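You operate a simulated robot arm through the tools that you are given. There is no shell and no other tool. Be economical: measure what you need, move in short steps, check, and stop when the job is done.

You run a simulated robot arm. Do the job below in one go: nothing can be reset, and whatever is moved stays where it is left.

TASK
Press the cap onto the streaky pink bottle, then shake it till the colour is even.
Fine: use the cap press; slide out again, bottle into the blue tray; leave the other bottles.
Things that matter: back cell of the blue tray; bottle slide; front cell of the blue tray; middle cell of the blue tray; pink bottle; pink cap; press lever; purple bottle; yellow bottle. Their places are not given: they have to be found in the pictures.

It is judged by the outcome, as a careful person would: the job done as asked, and still so three seconds after it is handed in. It fails if anything else is knocked over, pushed out of place, dropped, spilled or broken. A push-on lid holds only when it is set on centred and level and pressed home; a screw cap is set on level and turned clockwise until tight.

THE ROBOT
A 7-joint arm with a two-finger parallel gripper, fixed in place. Base frame: the origin is at the foot of the arm, x ahead of it, y to its left, z up; the work surface is at about z = 4. Readings come in mm, degrees, newtons and seconds.
With the tool pointing down near the work surface it reaches from about 240 to 620 mm from the base axis. Its first joint turns from -66.0 to 66.0 degrees. Payload 2.6 kg.
The TCP is the grasp point between the finger pads, 30 mm short of the fingertips. In the tool frame z runs along the fingers and y along their closing line. The gripper opens to 94 mm. The fingers are 28 mm wide and 10 mm thick; the gripper's body (50 by 96 mm) begins 55 mm behind the TCP.
Orientation is told as [roll, pitch, yaw] about the base's x, y, z axes, in that order, counted from this pose: with the fingers straight down and closing along the base's y, the tool's x points along the base's -x, its y along +y and its z along -z.

THE INTERFACE
- The arm moves only by the tool nudge_tool. Its argument "steps" is text: rows parted by semicolons, each of 7 numbers parted by spaces: the shift along the tool's x, y, z in mm, then the turn, a rotation vector about the tool's x, y, z in degrees, then the finger opening in mm, from 0 to 94. In form: dx dy dz wx wy wz hand; .... A call has 1 to 10 rows; each row is the pose to reach, as a shift and turn from the pose commanded when the call began, along the tool's axes at that moment. Each row takes 0.2 s and may step no farther than 50 mm and 8.6 degrees from the row before; otherwise, or with a gripper value out of range, the whole call is refused. A pose out of reach is approached as far as the arm can. The call stops where the force on the tool passes 50 N (or 10 N more than at its start, if that is more) or the arm is blocked; 0.2 s more then pass. The fingers move at their own pace (about 72 mm/s each) and stop on an object; they squeeze with about 41 N. The grip force told is the motor's: it shows also when the fingers shut on nothing. Time passes only in rows, and 0.2 s behind the last, so rows that repeat a pose let the fingers close. It gives the time, the measured TCP pose, the force on the tool (base axes), the opening and the grip force at its end, in the units of the frame above (readings bear some noise), with the torque about the TCP (base axes, N m) and any sound that the robot's microphone picked up, and new pictures: "show" is both (left out), scene, wrist or none.
- Cameras (640 x 400 px; columns grow to the right, rows downward): "scene" is fixed at [19.2, 420.7, 568.3]; the picture's right is [-0.90, -0.44, 0.00], its down [-0.24, 0.49, -0.84] and it looks along [0.37, -0.75, -0.54] (base axes); focal length 255 px, centre (320, 200). "wrist" rides on the gripper at [76, 14, -103] in the tool frame; the picture's right is [-0.18, 0.98, 0.00], its down [-0.75, -0.14, -0.64] and it looks along [-0.63, -0.12, 0.77] (tool axes); focal length 243 px, centre (320, 200).
- point_at(camera, pixels): for up to 12 pixels [column, row] of the newest picture of that camera ("zoom" is the newest enlarged one), the place [x, y, z] in the base frame of the surface seen there, good to about 3 mm. The clock stands still meanwhile.
- inspect(camera, box): a new picture of the part [left, top, right, bottom] of that camera's present view, enlarged. The clock stands still meanwhile.
- close_job(): hands the job in; it is judged then, once.

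Go step by step. Measure first, check grasps and placings, and put right what went wrong. The budget is 80 turns and 200 pictures, counting those below and the enlarged ones. Unless the task says otherwise, let go and move clear before handing in, and close with one line.

The tools are called by a JSON object that holds its "name" and its "arguments". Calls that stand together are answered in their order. nudge_tool: Moves the arm, as the interface text tells. Its arguments: {"type":"object","properties":{"steps":{"type":"string"},"show":{"type":"string","enum":["both","scene","wrist","none"]}},"required":["steps"]} The other tools are called the same way: point_at (camera, pixels) gives the place of the surface under pixels of a picture; inspect (camera, box) takes an enlarged picture of a part of a camera's view; close_job () hands the job in.

At the start:

```text
t: 0.0
tool_pos: [287.5, 63.2, 454.0]
ee_rot: [0.1, 0.0, 0.1]
wrist_force: [0.4, 0.5, 0.1]
wrist_torque: [-0.02, -0.01, -0.02]
finger_gap: 93.9
gripper_force: 0.1
```

scene: 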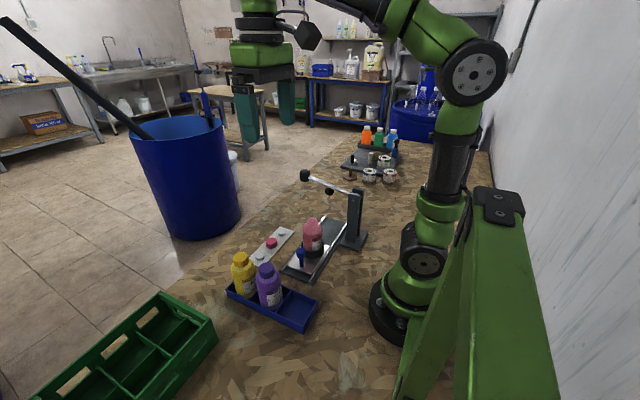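
wrist: 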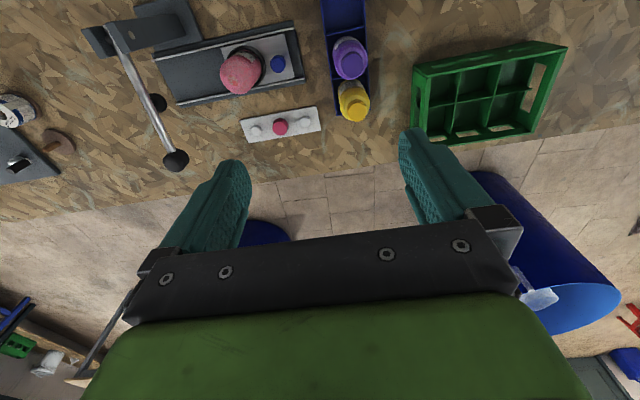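

The pictures show the press with its slide, a pink bottle (scene ~312,235), a cap rack with a pink cap, and the blue tray with yellow and purple bottles. I'll enlarge these for detail.

{"name": "inspect", "arguments": {"camera": "scene", "box": [220, 160, 380, 340]}}

{"name": "inspect", "arguments": {"camera": "wrist", "box": [80, 0, 400, 180]}}

{"name": "point_at", "arguments": {"camera": "wrist", "pixels": [[240, 75], [279, 127], [256, 130], [304, 122], [279, 65], [350, 62], [353, 103], [175, 160], [112, 30], [150, 30], [345, 10], [160, 103]]}}

{"name": "point_at", "arguments": {"camera": "scene", "pixels": [[312, 222], [271, 243], [300, 258], [283, 233], [258, 250], [305, 176], [355, 195], [329, 194], [242, 258], [265, 270], [295, 310], [313, 245]]}}

```text
2.22 times, centred on (300, 250) of scene
```

zoom: 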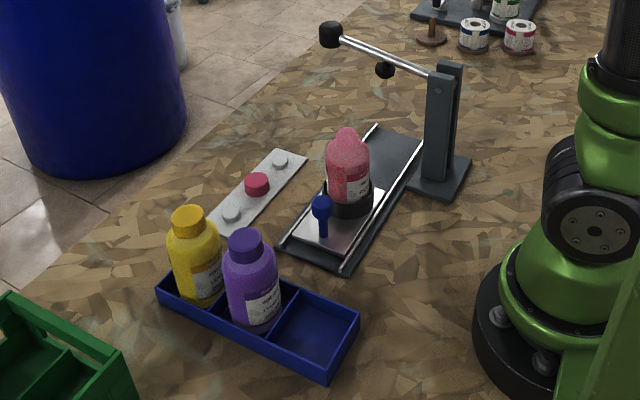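

```text
2.00 times, centred on (240, 90) of wrist
```

zoom: 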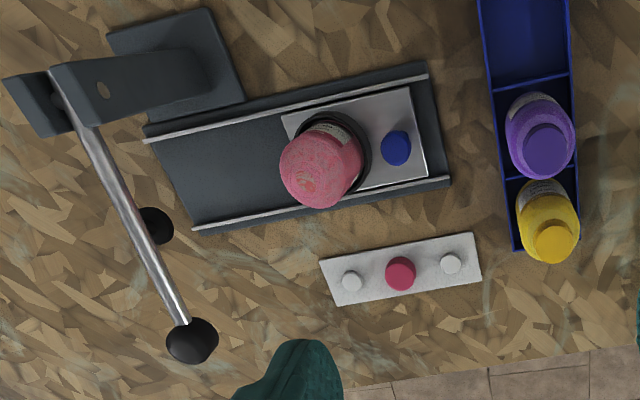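

```text
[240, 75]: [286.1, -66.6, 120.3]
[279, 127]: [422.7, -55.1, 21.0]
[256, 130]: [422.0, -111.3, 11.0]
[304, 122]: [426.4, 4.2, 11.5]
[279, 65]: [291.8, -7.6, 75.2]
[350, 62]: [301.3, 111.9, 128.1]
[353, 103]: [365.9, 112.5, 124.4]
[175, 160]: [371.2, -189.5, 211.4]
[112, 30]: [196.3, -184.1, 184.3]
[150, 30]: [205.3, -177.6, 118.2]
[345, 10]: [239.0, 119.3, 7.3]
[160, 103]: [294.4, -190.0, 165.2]
```

```text
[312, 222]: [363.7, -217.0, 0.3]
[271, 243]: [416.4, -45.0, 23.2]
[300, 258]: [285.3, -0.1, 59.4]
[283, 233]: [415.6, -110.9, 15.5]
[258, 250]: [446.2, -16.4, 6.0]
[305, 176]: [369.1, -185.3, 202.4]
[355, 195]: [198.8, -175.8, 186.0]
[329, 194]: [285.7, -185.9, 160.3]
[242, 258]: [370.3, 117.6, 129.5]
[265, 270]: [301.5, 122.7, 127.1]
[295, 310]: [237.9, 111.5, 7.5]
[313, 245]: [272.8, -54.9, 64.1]
```

The pink cap sits near (420, -54), and the bottle is near (278, -57) with its top around z 120. I'll move above the cap for a closer look.

{"name": "nudge_tool", "arguments": {"steps": "-19 -17 36 0 0 0 94; -38 -34 72 0 0 0 94; -57 -50 109 0 0 0 94; -76 -67 145 0 0 0 94; -95 -84 181 0 0 0 94; -114 -100 217 0 0 0 94; -133 -117 254 0 0 0 60; -133 -117 254 0 0 0 60"}}

```text
t: 1.8
tool_pos: [421.2, -51.1, 196.7]
ee_rot: [0.1, -0.1, 0.1]
wrist_force: [0.1, 0.9, 0.9]
wrist_torque: [-0.02, -0.03, 0.02]
finger_gap: 60.0
gripper_force: 0.0
```

scene: 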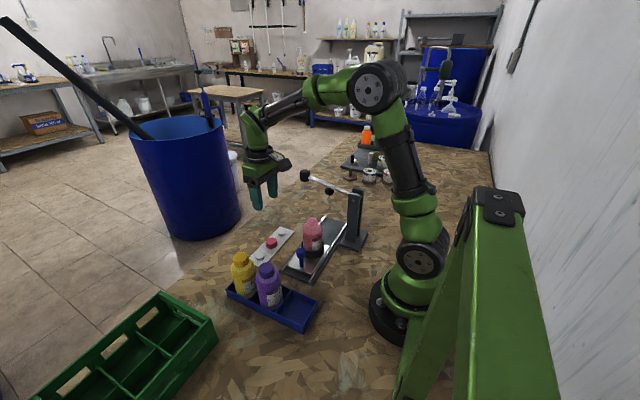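
wrist: 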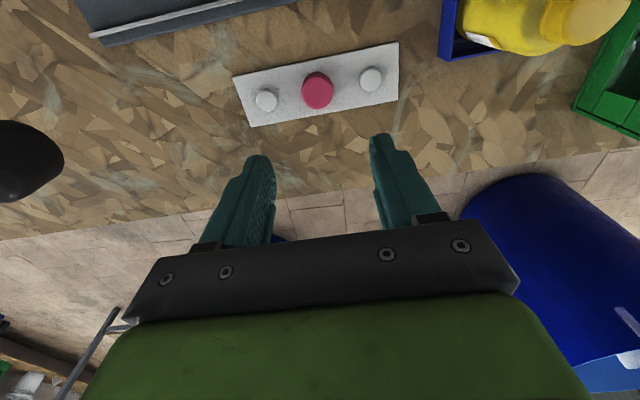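

The cap is visible at wrist (317,90). I'll enlarge it and measure its edges.

{"name": "inspect", "arguments": {"camera": "wrist", "box": [220, 30, 420, 155]}}

{"name": "point_at", "arguments": {"camera": "wrist", "pixels": [[317, 90], [304, 91], [331, 88], [316, 78], [319, 100], [319, 106], [265, 98], [372, 76], [290, 95], [237, 80], [397, 45], [250, 124]]}}

```text
3.20 times, centred on (320, 92) of wrist
```

zoom: 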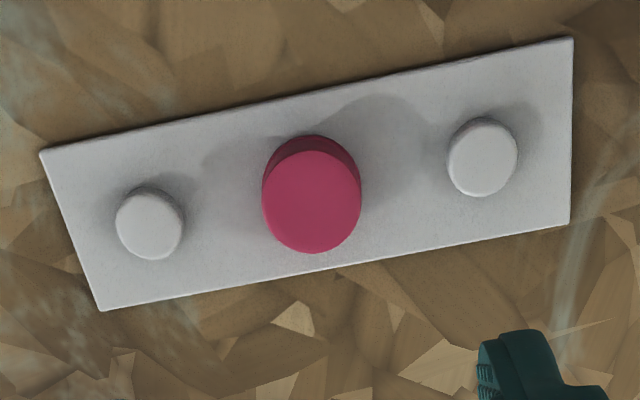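

```text
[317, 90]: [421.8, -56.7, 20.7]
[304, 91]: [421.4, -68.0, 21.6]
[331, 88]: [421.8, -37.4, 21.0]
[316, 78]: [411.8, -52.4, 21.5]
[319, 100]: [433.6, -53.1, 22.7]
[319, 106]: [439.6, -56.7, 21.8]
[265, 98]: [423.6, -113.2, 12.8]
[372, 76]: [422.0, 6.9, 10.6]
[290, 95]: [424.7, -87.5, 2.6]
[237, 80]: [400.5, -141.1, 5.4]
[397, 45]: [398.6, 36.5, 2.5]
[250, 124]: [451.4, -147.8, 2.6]
```

The cap centre is near (423.5, -54.5), its diameter is about 32 and its top is at z≈21.5. I'll descend part way to z≈80 and re-read, since the pose reading is noisy.

{"name": "nudge_tool", "arguments": {"steps": "-1 0 40 0 0 0 60; -2 -2 80 0 0 0 60; -2.5 -3 117 0 0 0 60; -2.5 -3 117 0 0 0 60", "show": "wrist"}}

{"name": "nudge_tool", "arguments": {"steps": "0 0 0 0 0 0 60; 0 0 0 0 0 0 60", "show": "none"}}

{"name": "inspect", "arguments": {"camera": "wrist", "box": [220, 70, 420, 195]}}

```text
t: 2.8
tool_pos: [424.9, -55.8, 84.0]
ee_rot: [0.2, -0.1, -0.1]
wrist_force: [-0.6, 0.4, 1.1]
wrist_torque: [-0.01, 0.0, -0.02]
finger_gap: 59.9
gripper_force: 0.0
```

wrist: 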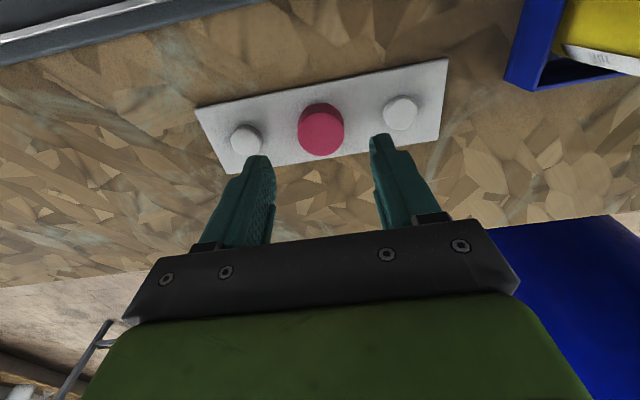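

```text
t: 3.4
tool_pos: [424.8, -55.2, 82.9]
ee_rot: [0.1, -0.1, 0.0]
wrist_force: [0.2, 0.5, -0.6]
wrist_torque: [0.0, 0.02, 0.02]
finger_gap: 59.8
gripper_force: 0.1
```

```text
3.20 times, centred on (320, 132) of wrist
```

zoom: 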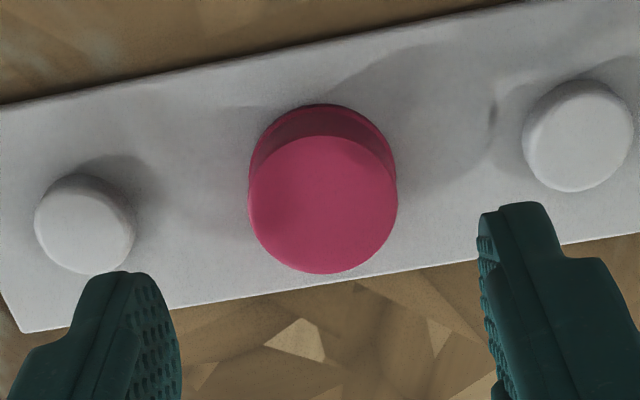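

The cap centre is confirmed at (423, -55), and the TCP is about 1.5 mm too far in x. I'll descend to z≈40 and close.

{"name": "nudge_tool", "arguments": {"steps": "1.5 0 22 0 0 0 60; 1.5 0 43 0 0 0 60; 1.5 0 43 0 0 0 20; 1.5 0 43 0 0 0 20; 1.5 0 43 0 0 0 20"}}

```text
t: 4.6
tool_pos: [422.1, -55.3, 41.1]
ee_rot: [0.1, -0.1, 0.1]
wrist_force: [-0.1, -0.1, 0.7]
wrist_torque: [0.0, -0.04, 0.01]
finger_gap: 29.7
gripper_force: 41.1
```

scene: 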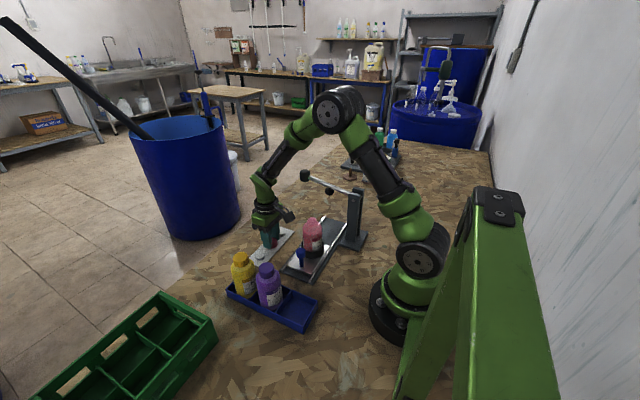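
wrist: 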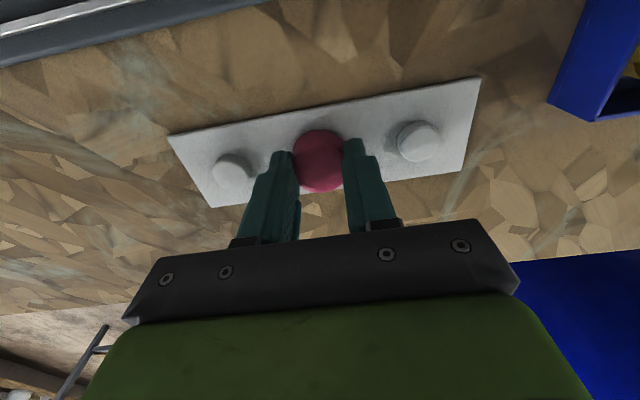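

The grip holds at 29.7 mm, which matches the cap. I'll lift straight up and move toward the bottle, staying high.

{"name": "nudge_tool", "arguments": {"steps": "0 0 -10 0 0 0 20; 0 0 -50 0 0 0 20; 0 0 -100 0 0 0 20; 0 0 -145 0 0 0 20; 40 0 -175 0 0 0 20; 85 0 -175 0 0 0 20; 125 0 -175 0 0 0 20; 137 0 -175 0 0 0 20; 137 0 -175 0 0 0 20"}}

{"name": "inspect", "arguments": {"camera": "wrist", "box": [220, 20, 420, 195]}}

{"name": "inspect", "arguments": {"camera": "scene", "box": [260, 180, 370, 285]}}

```text
t: 6.6
tool_pos: [283.9, -53.2, 213.7]
ee_rot: [0.1, 0.0, -0.1]
wrist_force: [-0.6, 0.1, -0.6]
wrist_torque: [0.03, -0.01, 0.01]
finger_gap: 30.9
gripper_force: 41.1
```

scene: 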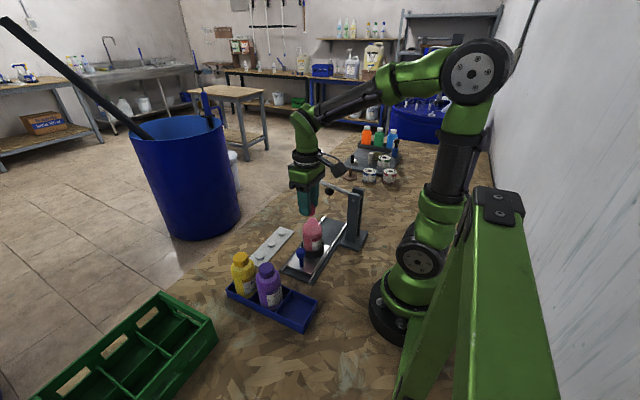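
wrist: 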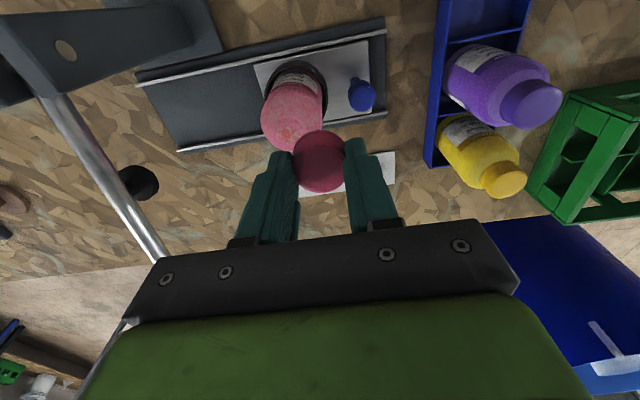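

```text
2.29 times, centred on (320, 108) of wrist
```

zoom: 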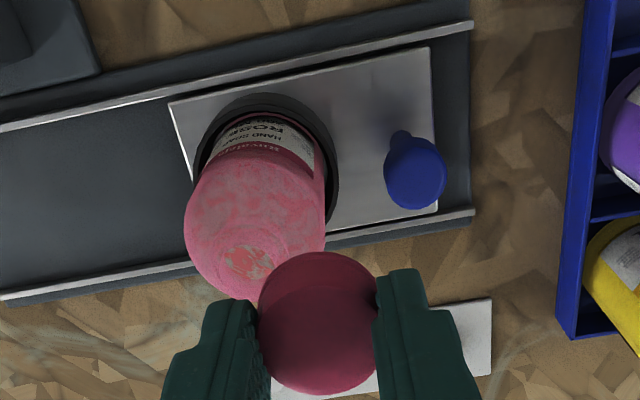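

```text
3.81 times, centred on (315, 232) of scene
```

zoom: 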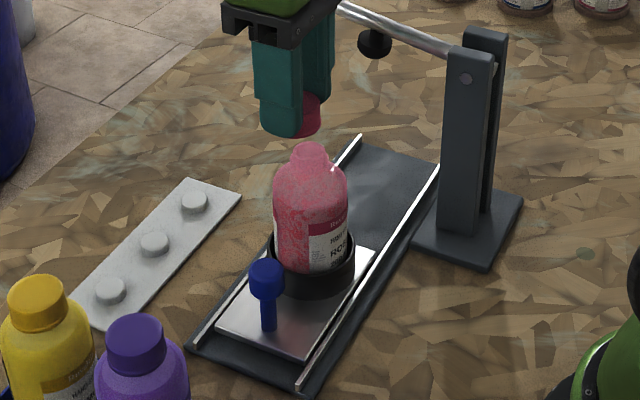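

The cap is held straight in wrist (320,160), and the bottle neck shows at about scene (312,219). I'll locate the neck rim precisely.

{"name": "point_at", "arguments": {"camera": "zoom", "pixels": [[308, 147], [308, 155], [297, 158], [320, 158], [310, 172], [310, 190], [280, 200], [342, 200], [266, 275], [267, 325], [340, 275], [300, 285]]}}

{"name": "inspect", "arguments": {"camera": "wrist", "box": [240, 50, 340, 150]}}

{"name": "inspect", "arguments": {"camera": "scene", "box": [290, 205, 340, 255]}}

{"name": "point_at", "arguments": {"camera": "wrist", "pixels": [[287, 134], [275, 130], [298, 130], [286, 142], [287, 120], [265, 115], [320, 105], [360, 95], [310, 170], [320, 180], [332, 165], [320, 140]]}}

```text
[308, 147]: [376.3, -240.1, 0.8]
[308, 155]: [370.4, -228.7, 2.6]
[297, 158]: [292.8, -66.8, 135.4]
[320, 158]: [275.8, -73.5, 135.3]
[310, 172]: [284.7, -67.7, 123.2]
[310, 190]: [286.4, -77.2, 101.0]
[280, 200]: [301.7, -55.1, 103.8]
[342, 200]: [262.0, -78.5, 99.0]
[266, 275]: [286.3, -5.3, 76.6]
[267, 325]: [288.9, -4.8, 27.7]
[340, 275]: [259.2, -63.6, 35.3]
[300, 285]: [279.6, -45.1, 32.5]
```

```text
4.00 times, centred on (290, 100) of wrist
```

zoom: 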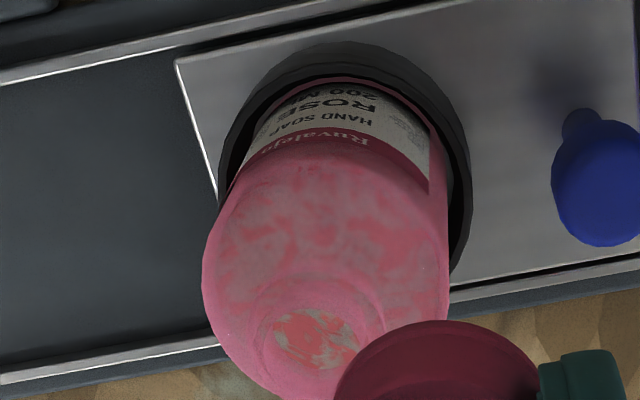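

```text
8.00 times, centred on (315, 230) of scene
```

zoom: 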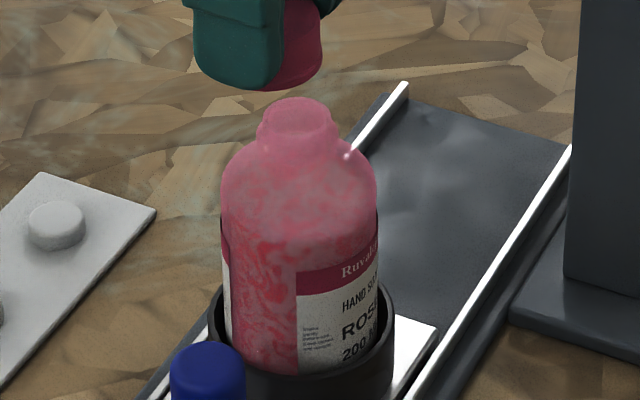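

```text
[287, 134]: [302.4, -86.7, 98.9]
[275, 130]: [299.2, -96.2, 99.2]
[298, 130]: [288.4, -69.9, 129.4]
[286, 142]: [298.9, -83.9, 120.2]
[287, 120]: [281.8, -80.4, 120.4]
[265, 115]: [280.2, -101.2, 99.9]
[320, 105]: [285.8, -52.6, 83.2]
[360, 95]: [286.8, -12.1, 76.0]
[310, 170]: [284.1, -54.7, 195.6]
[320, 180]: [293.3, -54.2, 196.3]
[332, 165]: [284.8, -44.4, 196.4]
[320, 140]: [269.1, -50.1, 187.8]
```

The neck rim is visible at zoom (298,117). I'll sample its edge to pin the centre.

{"name": "point_at", "arguments": {"camera": "zoom", "pixels": [[298, 101], [298, 117], [298, 128], [268, 117], [330, 117], [280, 108], [318, 108], [285, 125], [312, 125], [280, 117], [315, 117], [298, 109]]}}

```text
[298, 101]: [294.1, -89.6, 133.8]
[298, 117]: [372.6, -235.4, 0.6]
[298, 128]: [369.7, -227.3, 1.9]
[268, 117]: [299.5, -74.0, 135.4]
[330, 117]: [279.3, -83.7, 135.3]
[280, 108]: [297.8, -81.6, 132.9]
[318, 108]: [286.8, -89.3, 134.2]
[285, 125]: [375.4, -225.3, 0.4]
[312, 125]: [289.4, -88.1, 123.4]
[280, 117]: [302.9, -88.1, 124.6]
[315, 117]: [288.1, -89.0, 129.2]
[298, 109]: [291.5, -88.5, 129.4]
```

The rim centre is about (288.5, -79, 135). I'll move the cap over it with roughly 15 mm of gap and check the alignment.

{"name": "nudge_tool", "arguments": {"steps": "-3.5 -24.5 0 0 0 0 20; -3.5 -24.5 26 0 0 0 20; -3.5 -24.5 26 0 0 0 20"}}

{"name": "inspect", "arguments": {"camera": "wrist", "box": [260, 80, 380, 200]}}

{"name": "inspect", "arguments": {"camera": "scene", "box": [285, 190, 345, 240]}}

```text
t: 7.4
tool_pos: [289.7, -78.7, 189.1]
ee_rot: [0.1, -0.1, 0.0]
wrist_force: [-0.5, -0.1, 0.5]
wrist_torque: [0.0, 0.02, 0.03]
finger_gap: 31.2
gripper_force: 40.8
```

scene: 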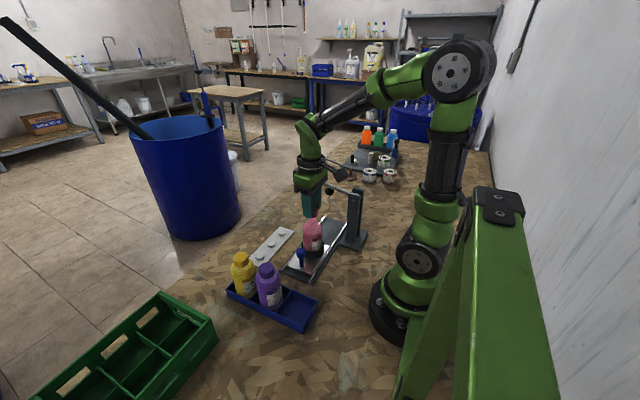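
wrist: 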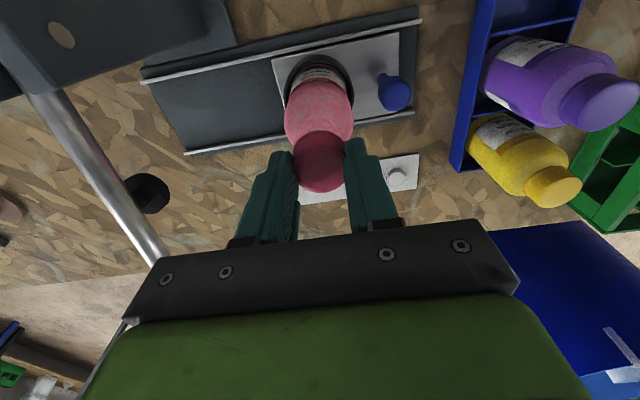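

```text
3.33 times, centred on (320, 140) of wrist
```

zoom: 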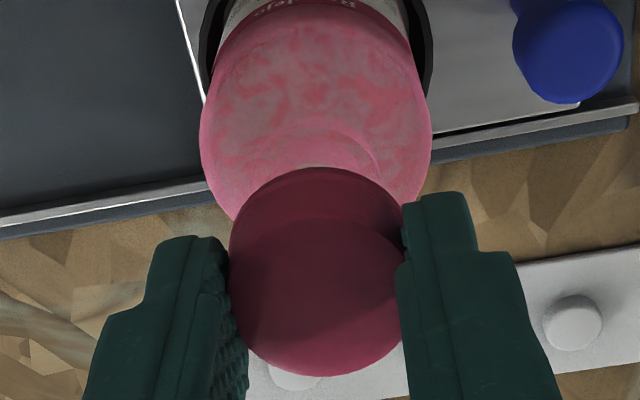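

```text
8.00 times, centred on (315, 215) of scene
```

zoom: 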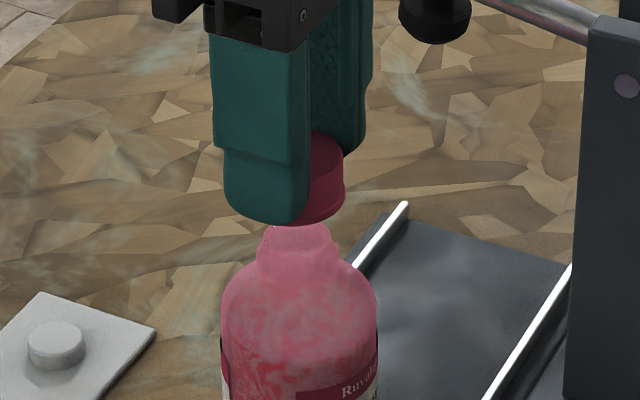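

Both views show the cap axis in line with the neck (scene zoom 297 vs 298; wrist 316 vs 316). I'll lower it carefully.

{"name": "nudge_tool", "arguments": {"steps": "0 0 6 0 0 0 20; 0 0 12 0 0 0 20; 0 0 15 0 0 0 20; 0 0 17 0 0 0 20; 0 0 17 0 0 0 20", "show": "none"}}

{"name": "inspect", "arguments": {"camera": "scene", "box": [285, 190, 345, 240]}}

{"name": "inspect", "arguments": {"camera": "wrist", "box": [260, 80, 380, 200]}}

```text
t: 8.6
tool_pos: [288.3, -80.2, 171.7]
ee_rot: [0.1, -0.1, 0.0]
wrist_force: [0.2, 0.2, 0.6]
wrist_torque: [0.0, 0.04, -0.04]
finger_gap: 31.3
gripper_force: 41.4
```

```text
8.00 times, centred on (315, 215) of scene
```

zoom: 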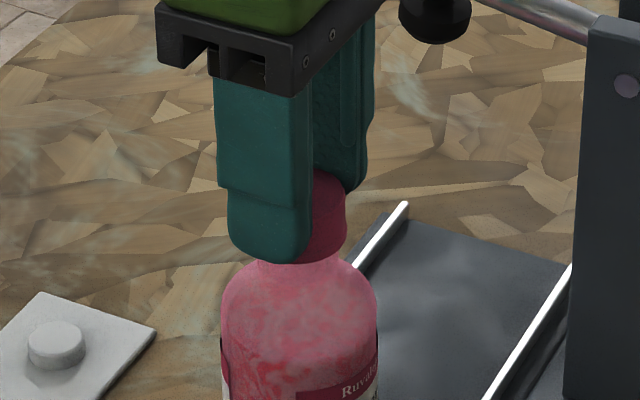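

```text
3.33 times, centred on (320, 140) of wrist
```

zoom: 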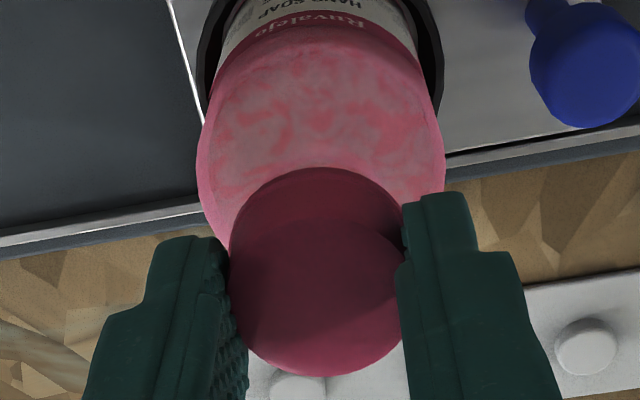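

The alignment is within about 1 mm and there's no contact yet. I'll keep lowering in 1 mm steps with a slight correction.

{"name": "nudge_tool", "arguments": {"steps": "-0.4 0.5 1 0 0 0 20; -0.4 0.5 2 0 0 0 20; -0.4 0.5 3 0 0 0 20; -0.4 0.5 4 0 0 0 20; -0.4 0.5 4 0 0 0 20", "show": "none"}}

```text
t: 9.8
tool_pos: [289.8, -79.5, 167.7]
ee_rot: [0.1, 0.0, 0.1]
wrist_force: [0.2, -0.3, 0.9]
wrist_torque: [-0.03, -0.03, 0.02]
finger_gap: 31.4
gripper_force: 41.1
```

No force yet, so I'll continue in 1 mm steps.

{"name": "nudge_tool", "arguments": {"steps": "0 0 1 0 0 0 20; 0 0 2 0 0 0 20; 0 0 3 0 0 0 20; 0 0 3 0 0 0 20", "show": "none"}}

{"name": "inspect", "arguments": {"camera": "scene", "box": [285, 190, 345, 240]}}

```text
t: 10.8
tool_pos: [291.4, -79.8, 163.8]
ee_rot: [0.1, 0.0, 0.1]
wrist_force: [0.2, -0.2, 0.0]
wrist_torque: [0.02, -0.02, 0.0]
finger_gap: 31.3
gripper_force: 41.2
```

```text
8.00 times, centred on (315, 215) of scene
```

zoom: 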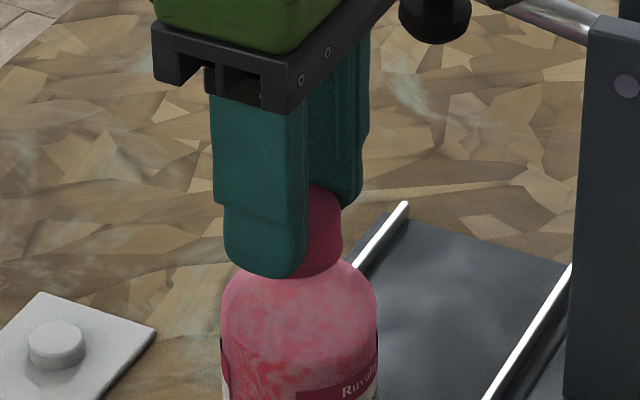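

Still no contact, and the cap looks about 1 mm toward +x of the neck (zoom 297 vs 300). I'll correct that and continue down gently.

{"name": "nudge_tool", "arguments": {"steps": "0.9 0 0 0 0 0 20; 0.9 0 1 0 0 0 20; 0.9 0 2 0 0 0 20; 0.9 0 3 0 0 0 20; 0.9 0 3 0 0 0 20", "show": "none"}}

{"name": "inspect", "arguments": {"camera": "scene", "box": [285, 190, 345, 240]}}

{"name": "inspect", "arguments": {"camera": "wrist", "box": [260, 80, 380, 200]}}

```text
t: 12.0
tool_pos: [289.5, -80.8, 160.8]
ee_rot: [0.2, 0.0, 0.0]
wrist_force: [-0.6, 0.7, 0.5]
wrist_torque: [0.04, 0.02, 0.01]
finger_gap: 31.3
gripper_force: 41.0
```

```text
8.00 times, centred on (315, 215) of scene
```

zoom: 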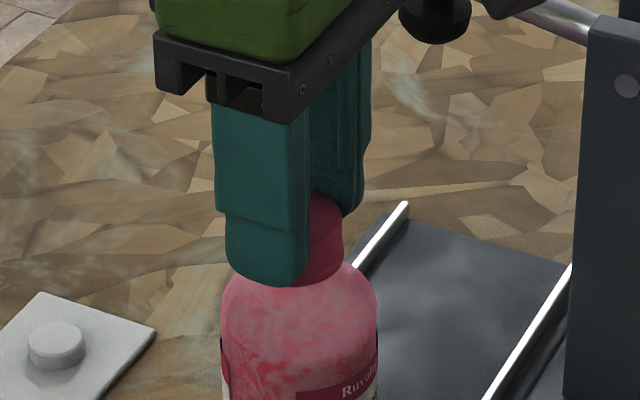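

```text
3.33 times, centred on (320, 140) of wrist
```

zoom: 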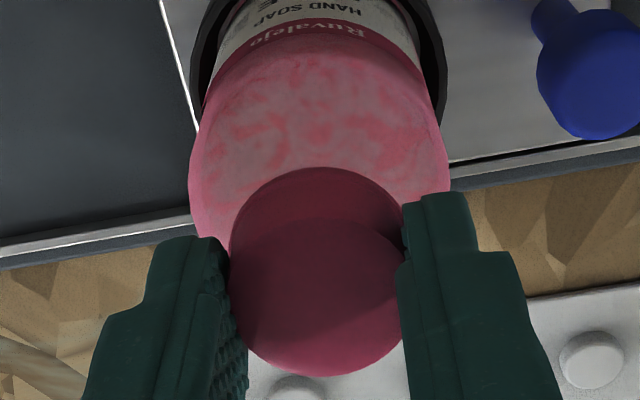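

The cap is aligned (wrist 316 vs 318) and surrounds the neck. It should need only a few more millimetres until contact.

{"name": "nudge_tool", "arguments": {"steps": "0 0.3 1 0 0 0 20; 0 0.3 2 0 0 0 20; 0 0.3 3 0 0 0 20; 0 0.3 3 0 0 0 20", "show": "none"}}

```text
t: 13.0
tool_pos: [288.8, -78.3, 158.6]
ee_rot: [0.0, -0.1, 0.0]
wrist_force: [0.3, -1.3, 0.2]
wrist_torque: [-0.03, 0.01, 0.02]
finger_gap: 31.4
gripper_force: 40.7
```

{"name": "nudge_tool", "arguments": {"steps": "0 0 1 0 0 0 20; 0 0 2 0 0 0 20; 0 0 2 0 0 0 20", "show": "none"}}

{"name": "inspect", "arguments": {"camera": "scene", "box": [285, 190, 345, 240]}}

```text
t: 13.8
tool_pos: [288.5, -78.4, 157.0]
ee_rot: [0.0, -0.1, 0.0]
wrist_force: [-0.9, -0.1, -0.2]
wrist_torque: [0.06, 0.05, 0.03]
finger_gap: 31.2
gripper_force: 41.4
```

```text
8.00 times, centred on (315, 215) of scene
```

zoom: 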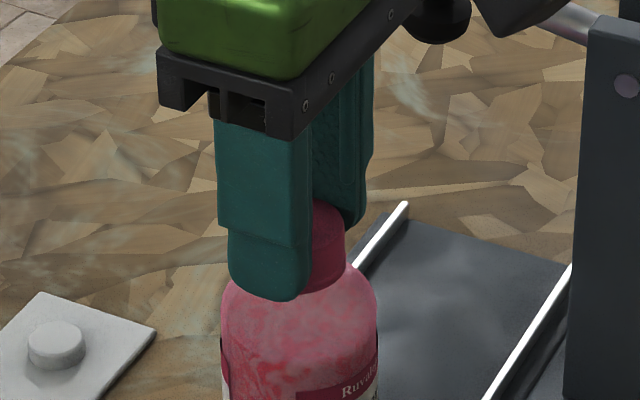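

The readings still show no force, so I'll continue in 1 mm steps.

{"name": "nudge_tool", "arguments": {"steps": "0 0 1 0 0 0 20; 0 0 1 0 0 0 20; 0 0 2 0 0 0 20; 0 0 2 0 0 0 20", "show": "none"}}

```text
t: 14.8
tool_pos: [290.6, -80.4, 155.0]
ee_rot: [0.1, -0.1, 0.0]
wrist_force: [0.6, -0.3, 4.7]
wrist_torque: [0.0, 0.02, -0.03]
finger_gap: 31.4
gripper_force: 40.9
```

There's contact at 4.7 N with almost no torque, so the cap is seated level on the neck. I'll release and rise.

{"name": "nudge_tool", "arguments": {"steps": "0 0 0 0 0 0 40; 0 0 0 0 0 0 50; 0 0 -15 0 0 0 50; 0 0 -50 0 0 0 50; 0 0 -90 0 0 0 50; 0 60 -90 0 0 0 50"}}

{"name": "inspect", "arguments": {"camera": "scene", "box": [285, 190, 345, 240]}}

```text
refused: row 6 steps farther than a row can; nothing moved
```

```text
8.00 times, centred on (315, 215) of scene
```

zoom: 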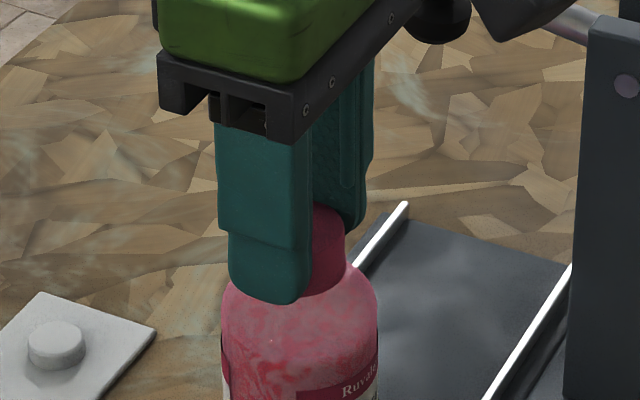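

That was refused for a step over the limit, so I'll redo it with smaller steps.

{"name": "nudge_tool", "arguments": {"steps": "0 0 0 0 0 0 40; 0 0 0 0 0 0 50; 0 0 -15 0 0 0 50; 0 0 -50 0 0 0 50; 0 0 -90 0 0 0 50; 0 45 -100 0 0 0 50; 0 90 -100 0 0 0 50; 0 90 -100 0 0 0 50"}}

{"name": "inspect", "arguments": {"camera": "scene", "box": [275, 170, 365, 270]}}

{"name": "inspect", "arguments": {"camera": "wrist", "box": [100, 20, 340, 200]}}

```text
t: 16.6
tool_pos: [287.6, 10.7, 255.2]
ee_rot: [0.1, 0.0, 0.0]
wrist_force: [-0.4, -0.3, 0.1]
wrist_torque: [-0.01, 0.02, 0.01]
finger_gap: 50.1
gripper_force: 0.0
```

scene: 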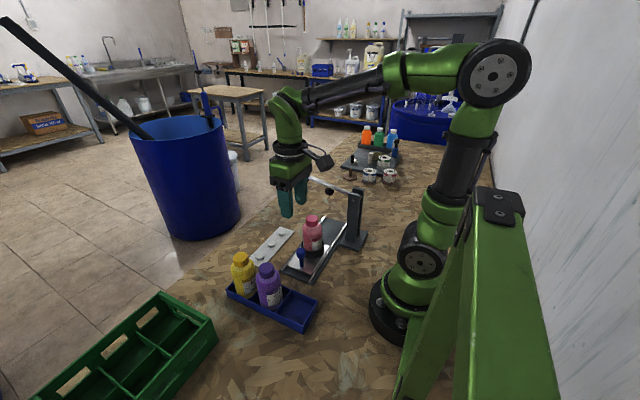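
wrist: 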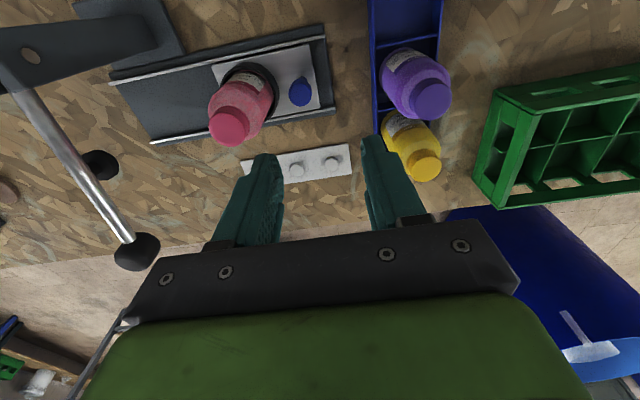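

```text
4.00 times, centred on (320, 220) of scene
```

zoom: 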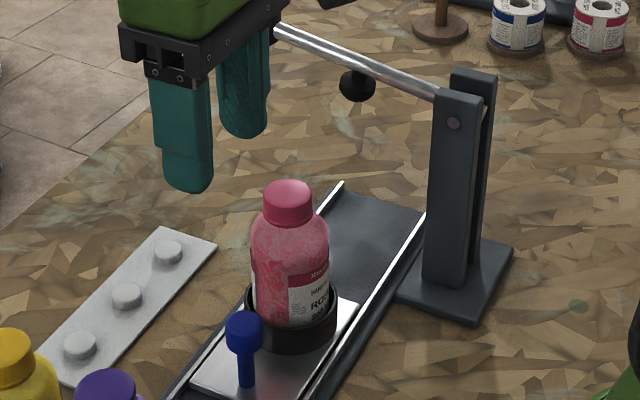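

```text
2.22 times, centred on (220, 110) of wrist
```

zoom: 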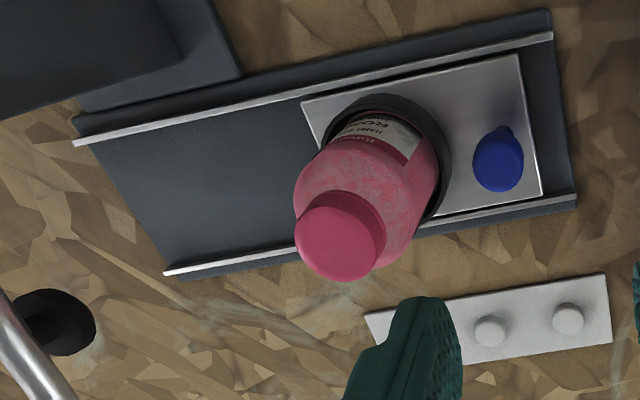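

The cap sits level and centred on the bottle. Next I'll yaw the gripper 90° so it can straddle the blue slide handle (about 288, -4) without touching the bottle.

{"name": "nudge_tool", "arguments": {"steps": "0 -2 0 0 0 8.5 50; 0 -4 0 0 0 17 50; 0 -6 0 0 0 25.5 50; 0 -8 0 0 0 34 50; 0 -10 0 0 0 42.5 50; 0 -12 0 0 0 51 50; 0 -14 0 0 0 59.5 50; 0 -14 0 0 0 68 50; 0 -14 0 0 0 76.5 50; 0 -14 0 0 0 85 50", "show": "none"}}

{"name": "nudge_tool", "arguments": {"steps": "0 0 20 0 0 5 50; 0 0 60 0 0 5 50; 0 0 100 0 0 5 50; 0 0 100 0 0 5 50"}}

{"name": "inspect", "arguments": {"camera": "wrist", "box": [200, 40, 440, 200]}}

```text
t: 18.8
tool_pos: [288.7, -4.3, 254.2]
ee_rot: [0.1, 0.1, -85.2]
wrist_force: [0.2, 0.1, 0.1]
wrist_torque: [0.01, -0.02, 0.03]
finger_gap: 49.9
gripper_force: 0.1
```

```text
t: 19.8
tool_pos: [290.9, -3.4, 151.5]
ee_rot: [0.2, 0.1, -90.0]
wrist_force: [0.1, 0.0, 0.2]
wrist_torque: [0.01, 0.0, 0.0]
finger_gap: 50.3
gripper_force: 0.1
```

scene: 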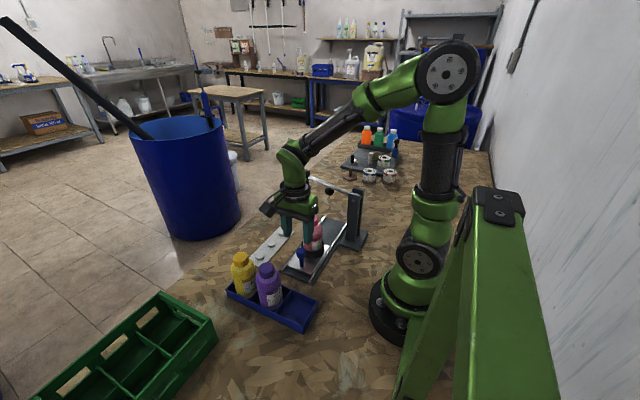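
wrist: 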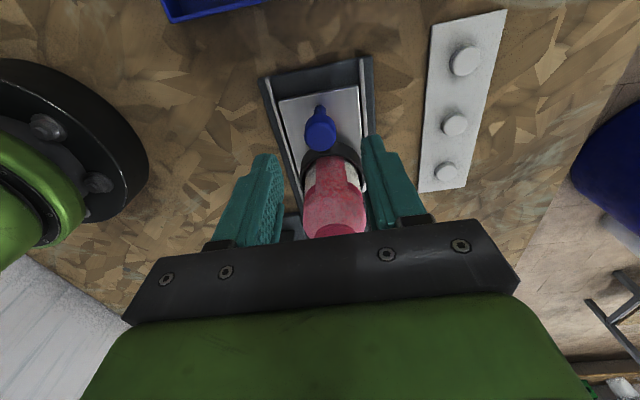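

```text
2.50 times, centred on (320, 120) of wrist
```

zoom: 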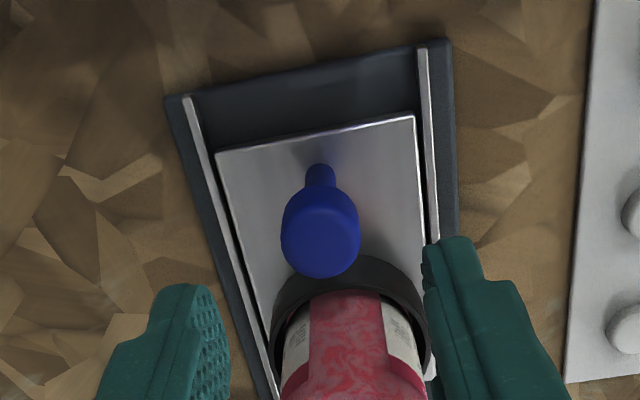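

The knob centre is around (288, -10.5) with its top at z≈77. I'll shift -7 in y, descend to TCP z≈82, and close on the knob.

{"name": "nudge_tool", "arguments": {"steps": "-7 0 20 0 0 0 50; -7 0 45 0 0 0 50; -7 0 69 0 0 0 50; -7 0 69 0 0 0 15; -7 0 69 0 0 0 15; -7 0 69 0 0 0 15"}}

{"name": "inspect", "arguments": {"camera": "scene", "box": [265, 180, 355, 280]}}

```text
t: 21.2
tool_pos: [290.6, -11.1, 84.4]
ee_rot: [0.2, 0.1, -90.1]
wrist_force: [11.4, 0.0, -11.4]
wrist_torque: [0.14, 0.25, -0.03]
finger_gap: 25.4
gripper_force: 44.8
```

scene: 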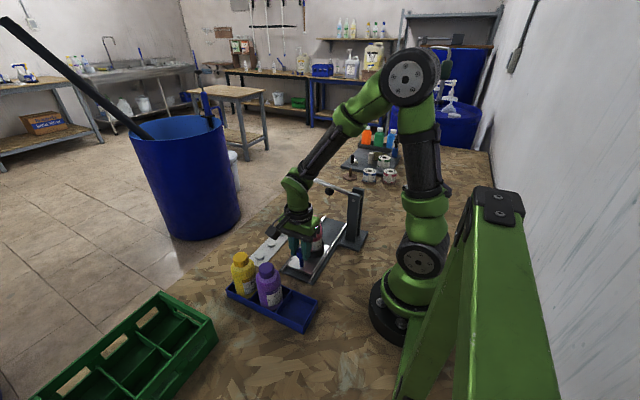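
wrist: 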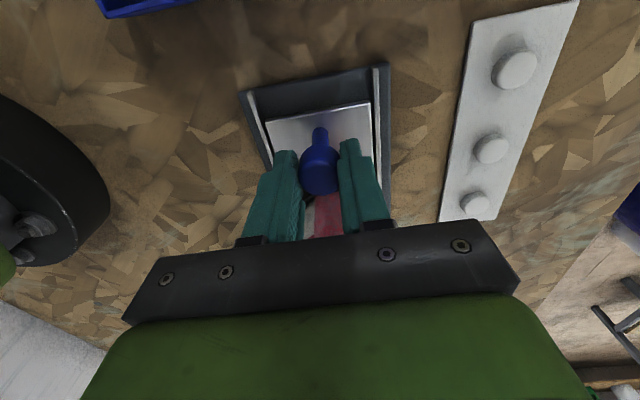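

```text
4.00 times, centred on (310, 230) of scene
```

zoom: 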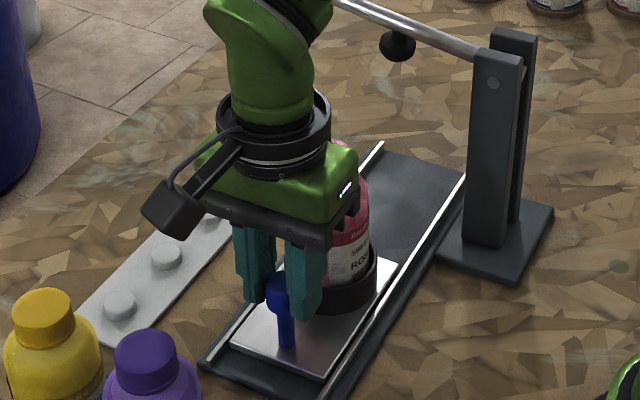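

The knob is gripped (25.4 mm). I'll slide the carriage toward the press (-y) slowly, easing +1 in x to relieve the side load.

{"name": "nudge_tool", "arguments": {"steps": "0 1 0 0 0 0 15; -8 1 0 0 0 0 15; -18 1 0 0 0 0 15; -28 1 0 0 0 0 15; -38 1 0 0 0 0 15; -48 1 0 0 0 0 15; -58 1 0 0 0 0 15; -68 1 0 0 0 0 15; -78 1 0 0 0 0 15; -78 1 0 0 0 0 15"}}

```text
t: 23.4
tool_pos: [289.4, -87.8, 86.5]
ee_rot: [0.1, 0.1, -90.1]
wrist_force: [9.7, 0.0, -17.3]
wrist_torque: [0.8, 0.38, -0.01]
finger_gap: 25.7
gripper_force: 44.6
```

scene: 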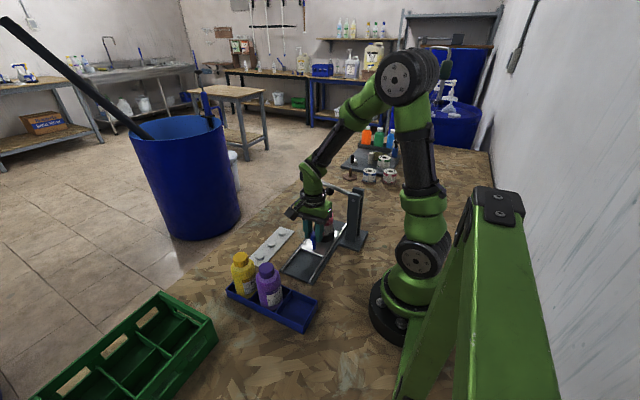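
wrist: 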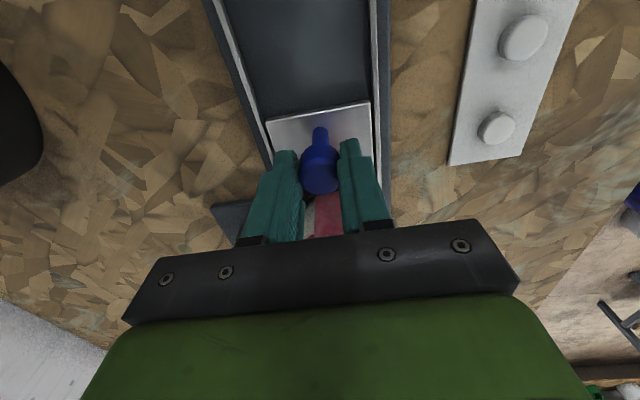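

The carriage moved about 77 mm, and the tool is slightly pulled down. I'll ease down 1.5 mm and go on in smaller steps until the stop.

{"name": "nudge_tool", "arguments": {"steps": "0 0 1.5 0 0 0 15; -6 0 1.5 0 0 0 15; -12 0 1.5 0 0 0 15; -18 0 1.5 0 0 0 15; -22 0 1.5 0 0 0 15; -26 0 1.5 0 0 0 15; -28 0 1.5 0 0 0 15; -30 0 1.5 0 0 0 15; -30 0 1.5 0 0 0 15"}}

{"name": "inspect", "arguments": {"camera": "scene", "box": [285, 160, 375, 260]}}

```text
t: 25.4
tool_pos: [290.2, -119.4, 84.4]
ee_rot: [0.1, 0.1, -90.0]
wrist_force: [-5.4, -1.6, 19.5]
wrist_torque: [-0.24, 0.2, 0.05]
finger_gap: 25.9
gripper_force: 44.8
```

scene: 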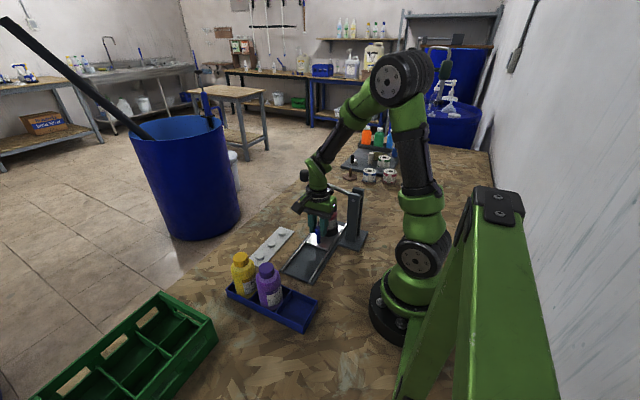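
wrist: 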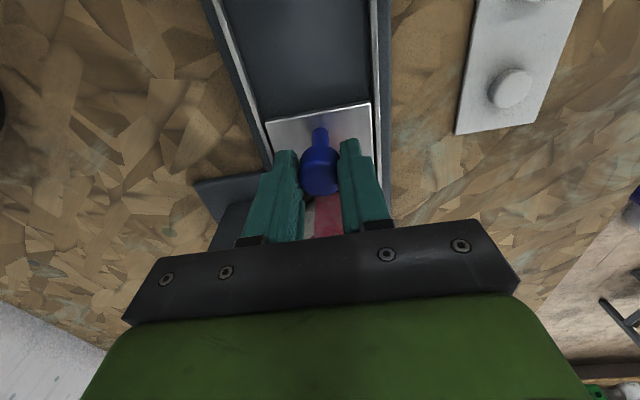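

```text
4.00 times, centred on (330, 210) of scene
```

zoom: 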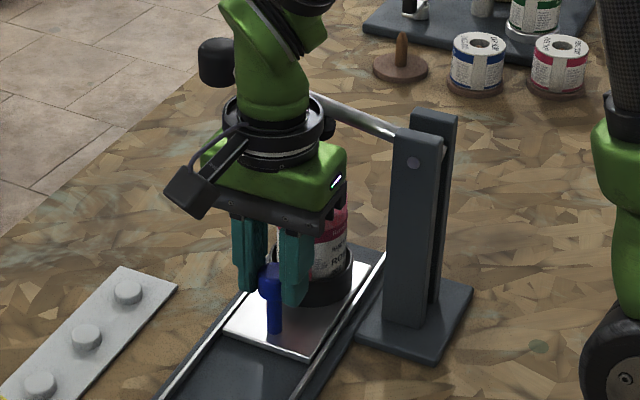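

The carriage has travelled about 108 mm with no stop felt yet. I'll creep on to find the end.

{"name": "nudge_tool", "arguments": {"steps": "0 0 -0.7 0 0 0 15; -1 0 -0.7 0 0 0 15; -2 0 -0.7 0 0 0 15; -3 0 -0.7 0 0 0 15; -4 0 -0.7 0 0 0 15; -4 0 -0.7 0 0 0 15", "show": "none"}}

```text
t: 26.8
tool_pos: [290.3, -123.1, 83.8]
ee_rot: [0.0, 0.1, -90.2]
wrist_force: [-11.5, -1.4, 21.6]
wrist_torque: [0.01, 0.3, 0.07]
finger_gap: 25.4
gripper_force: 44.8
```

{"name": "nudge_tool", "arguments": {"steps": "0 0 -0.7 0 0 0 15; -1 0 -0.7 0 0 0 15; -2 0 -0.7 0 0 0 15; -3 0 -0.7 0 0 0 15; -3 0 -0.7 0 0 0 15", "show": "none"}}

{"name": "inspect", "arguments": {"camera": "scene", "box": [295, 160, 375, 250]}}

```text
t: 28.0
tool_pos: [289.7, -124.6, 82.9]
ee_rot: [0.1, 0.1, -90.0]
wrist_force: [-8.2, -1.1, 16.0]
wrist_torque: [0.43, 0.22, 0.09]
finger_gap: 25.7
gripper_force: 45.3
```

```text
4.44 times, centred on (335, 205) of scene
```

zoom: 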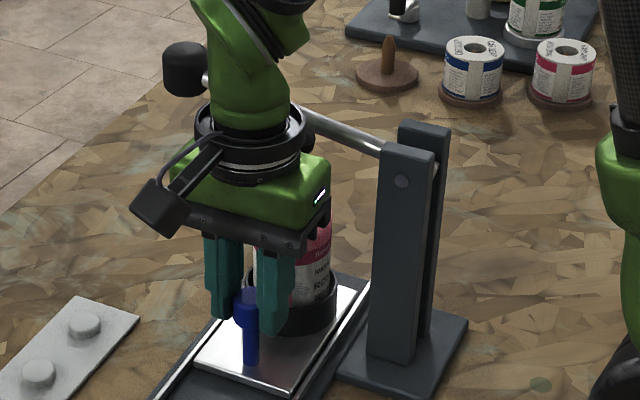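

It may be near its stop or slipping, since the readings are ambiguous. I'll release, retreat up and +y, and look.

{"name": "nudge_tool", "arguments": {"steps": "0 0 0 0 0 0 50; 0 0 0 0 0 0 50; 0 0 -40 0 0 0 50; 0 0 -80 0 0 0 50; 30 0 -110 0 0 0 50; 70 0 -130 0 0 0 50; 110 0 -140 0 0 0 50; 110 0 -140 0 0 0 50"}}

{"name": "inspect", "arguments": {"camera": "scene", "box": [285, 160, 375, 260]}}

{"name": "inspect", "arguments": {"camera": "wrist", "box": [200, 40, 440, 240]}}

```text
t: 29.8
tool_pos: [285.9, -17.6, 226.2]
ee_rot: [0.1, 0.1, -90.1]
wrist_force: [0.1, 0.1, 0.3]
wrist_torque: [0.03, -0.04, 0.02]
finger_gap: 50.0
gripper_force: 0.1
```

scene: 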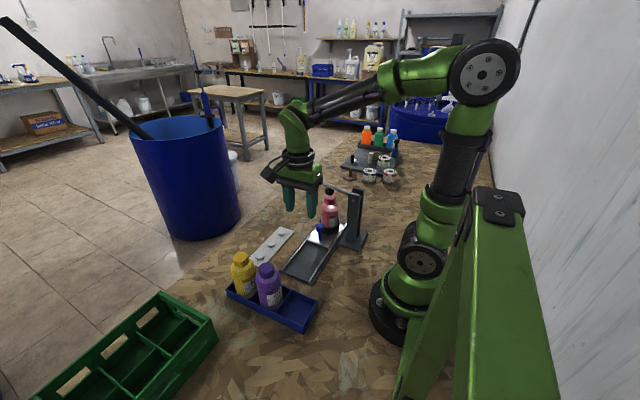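
wrist: 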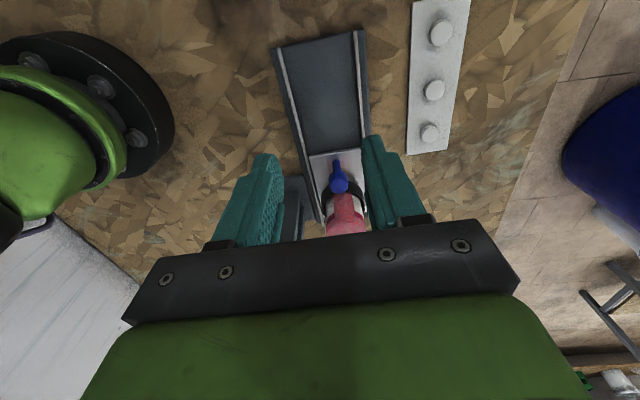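

```text
4.00 times, centred on (330, 210) of scene
```

zoom: 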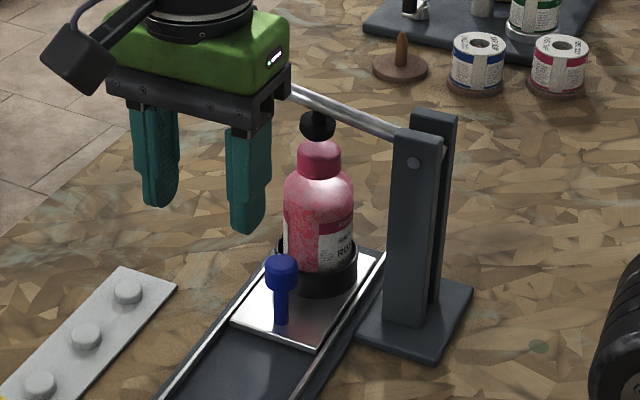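

```text
2.00 times, centred on (320, 140) of wrist
```

zoom: 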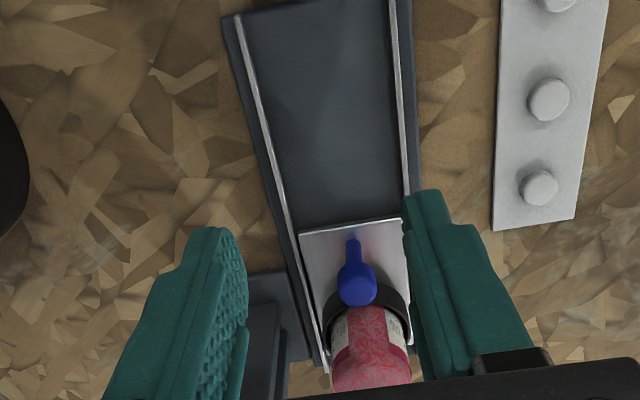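

The bottle appears under the plunger (zoom cap 320, plunger 318). I'll enlarge more to check the alignment.

{"name": "inspect", "arguments": {"camera": "scene", "box": [305, 175, 355, 215]}}

{"name": "point_at", "arguments": {"camera": "scene", "pixels": [[327, 190], [323, 190], [330, 190], [327, 198], [323, 198], [332, 198], [327, 202], [320, 227], [327, 187]]}}

```text
10.00 times, centred on (330, 195) of scene
```

zoom: 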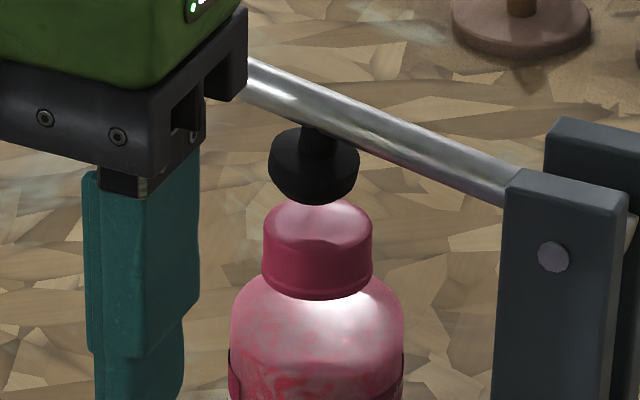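

```text
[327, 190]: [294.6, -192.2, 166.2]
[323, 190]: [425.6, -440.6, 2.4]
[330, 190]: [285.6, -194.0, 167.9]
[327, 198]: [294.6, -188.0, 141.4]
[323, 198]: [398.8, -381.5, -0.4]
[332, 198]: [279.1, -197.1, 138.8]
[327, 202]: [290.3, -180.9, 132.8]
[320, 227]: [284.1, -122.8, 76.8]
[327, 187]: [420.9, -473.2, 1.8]
```

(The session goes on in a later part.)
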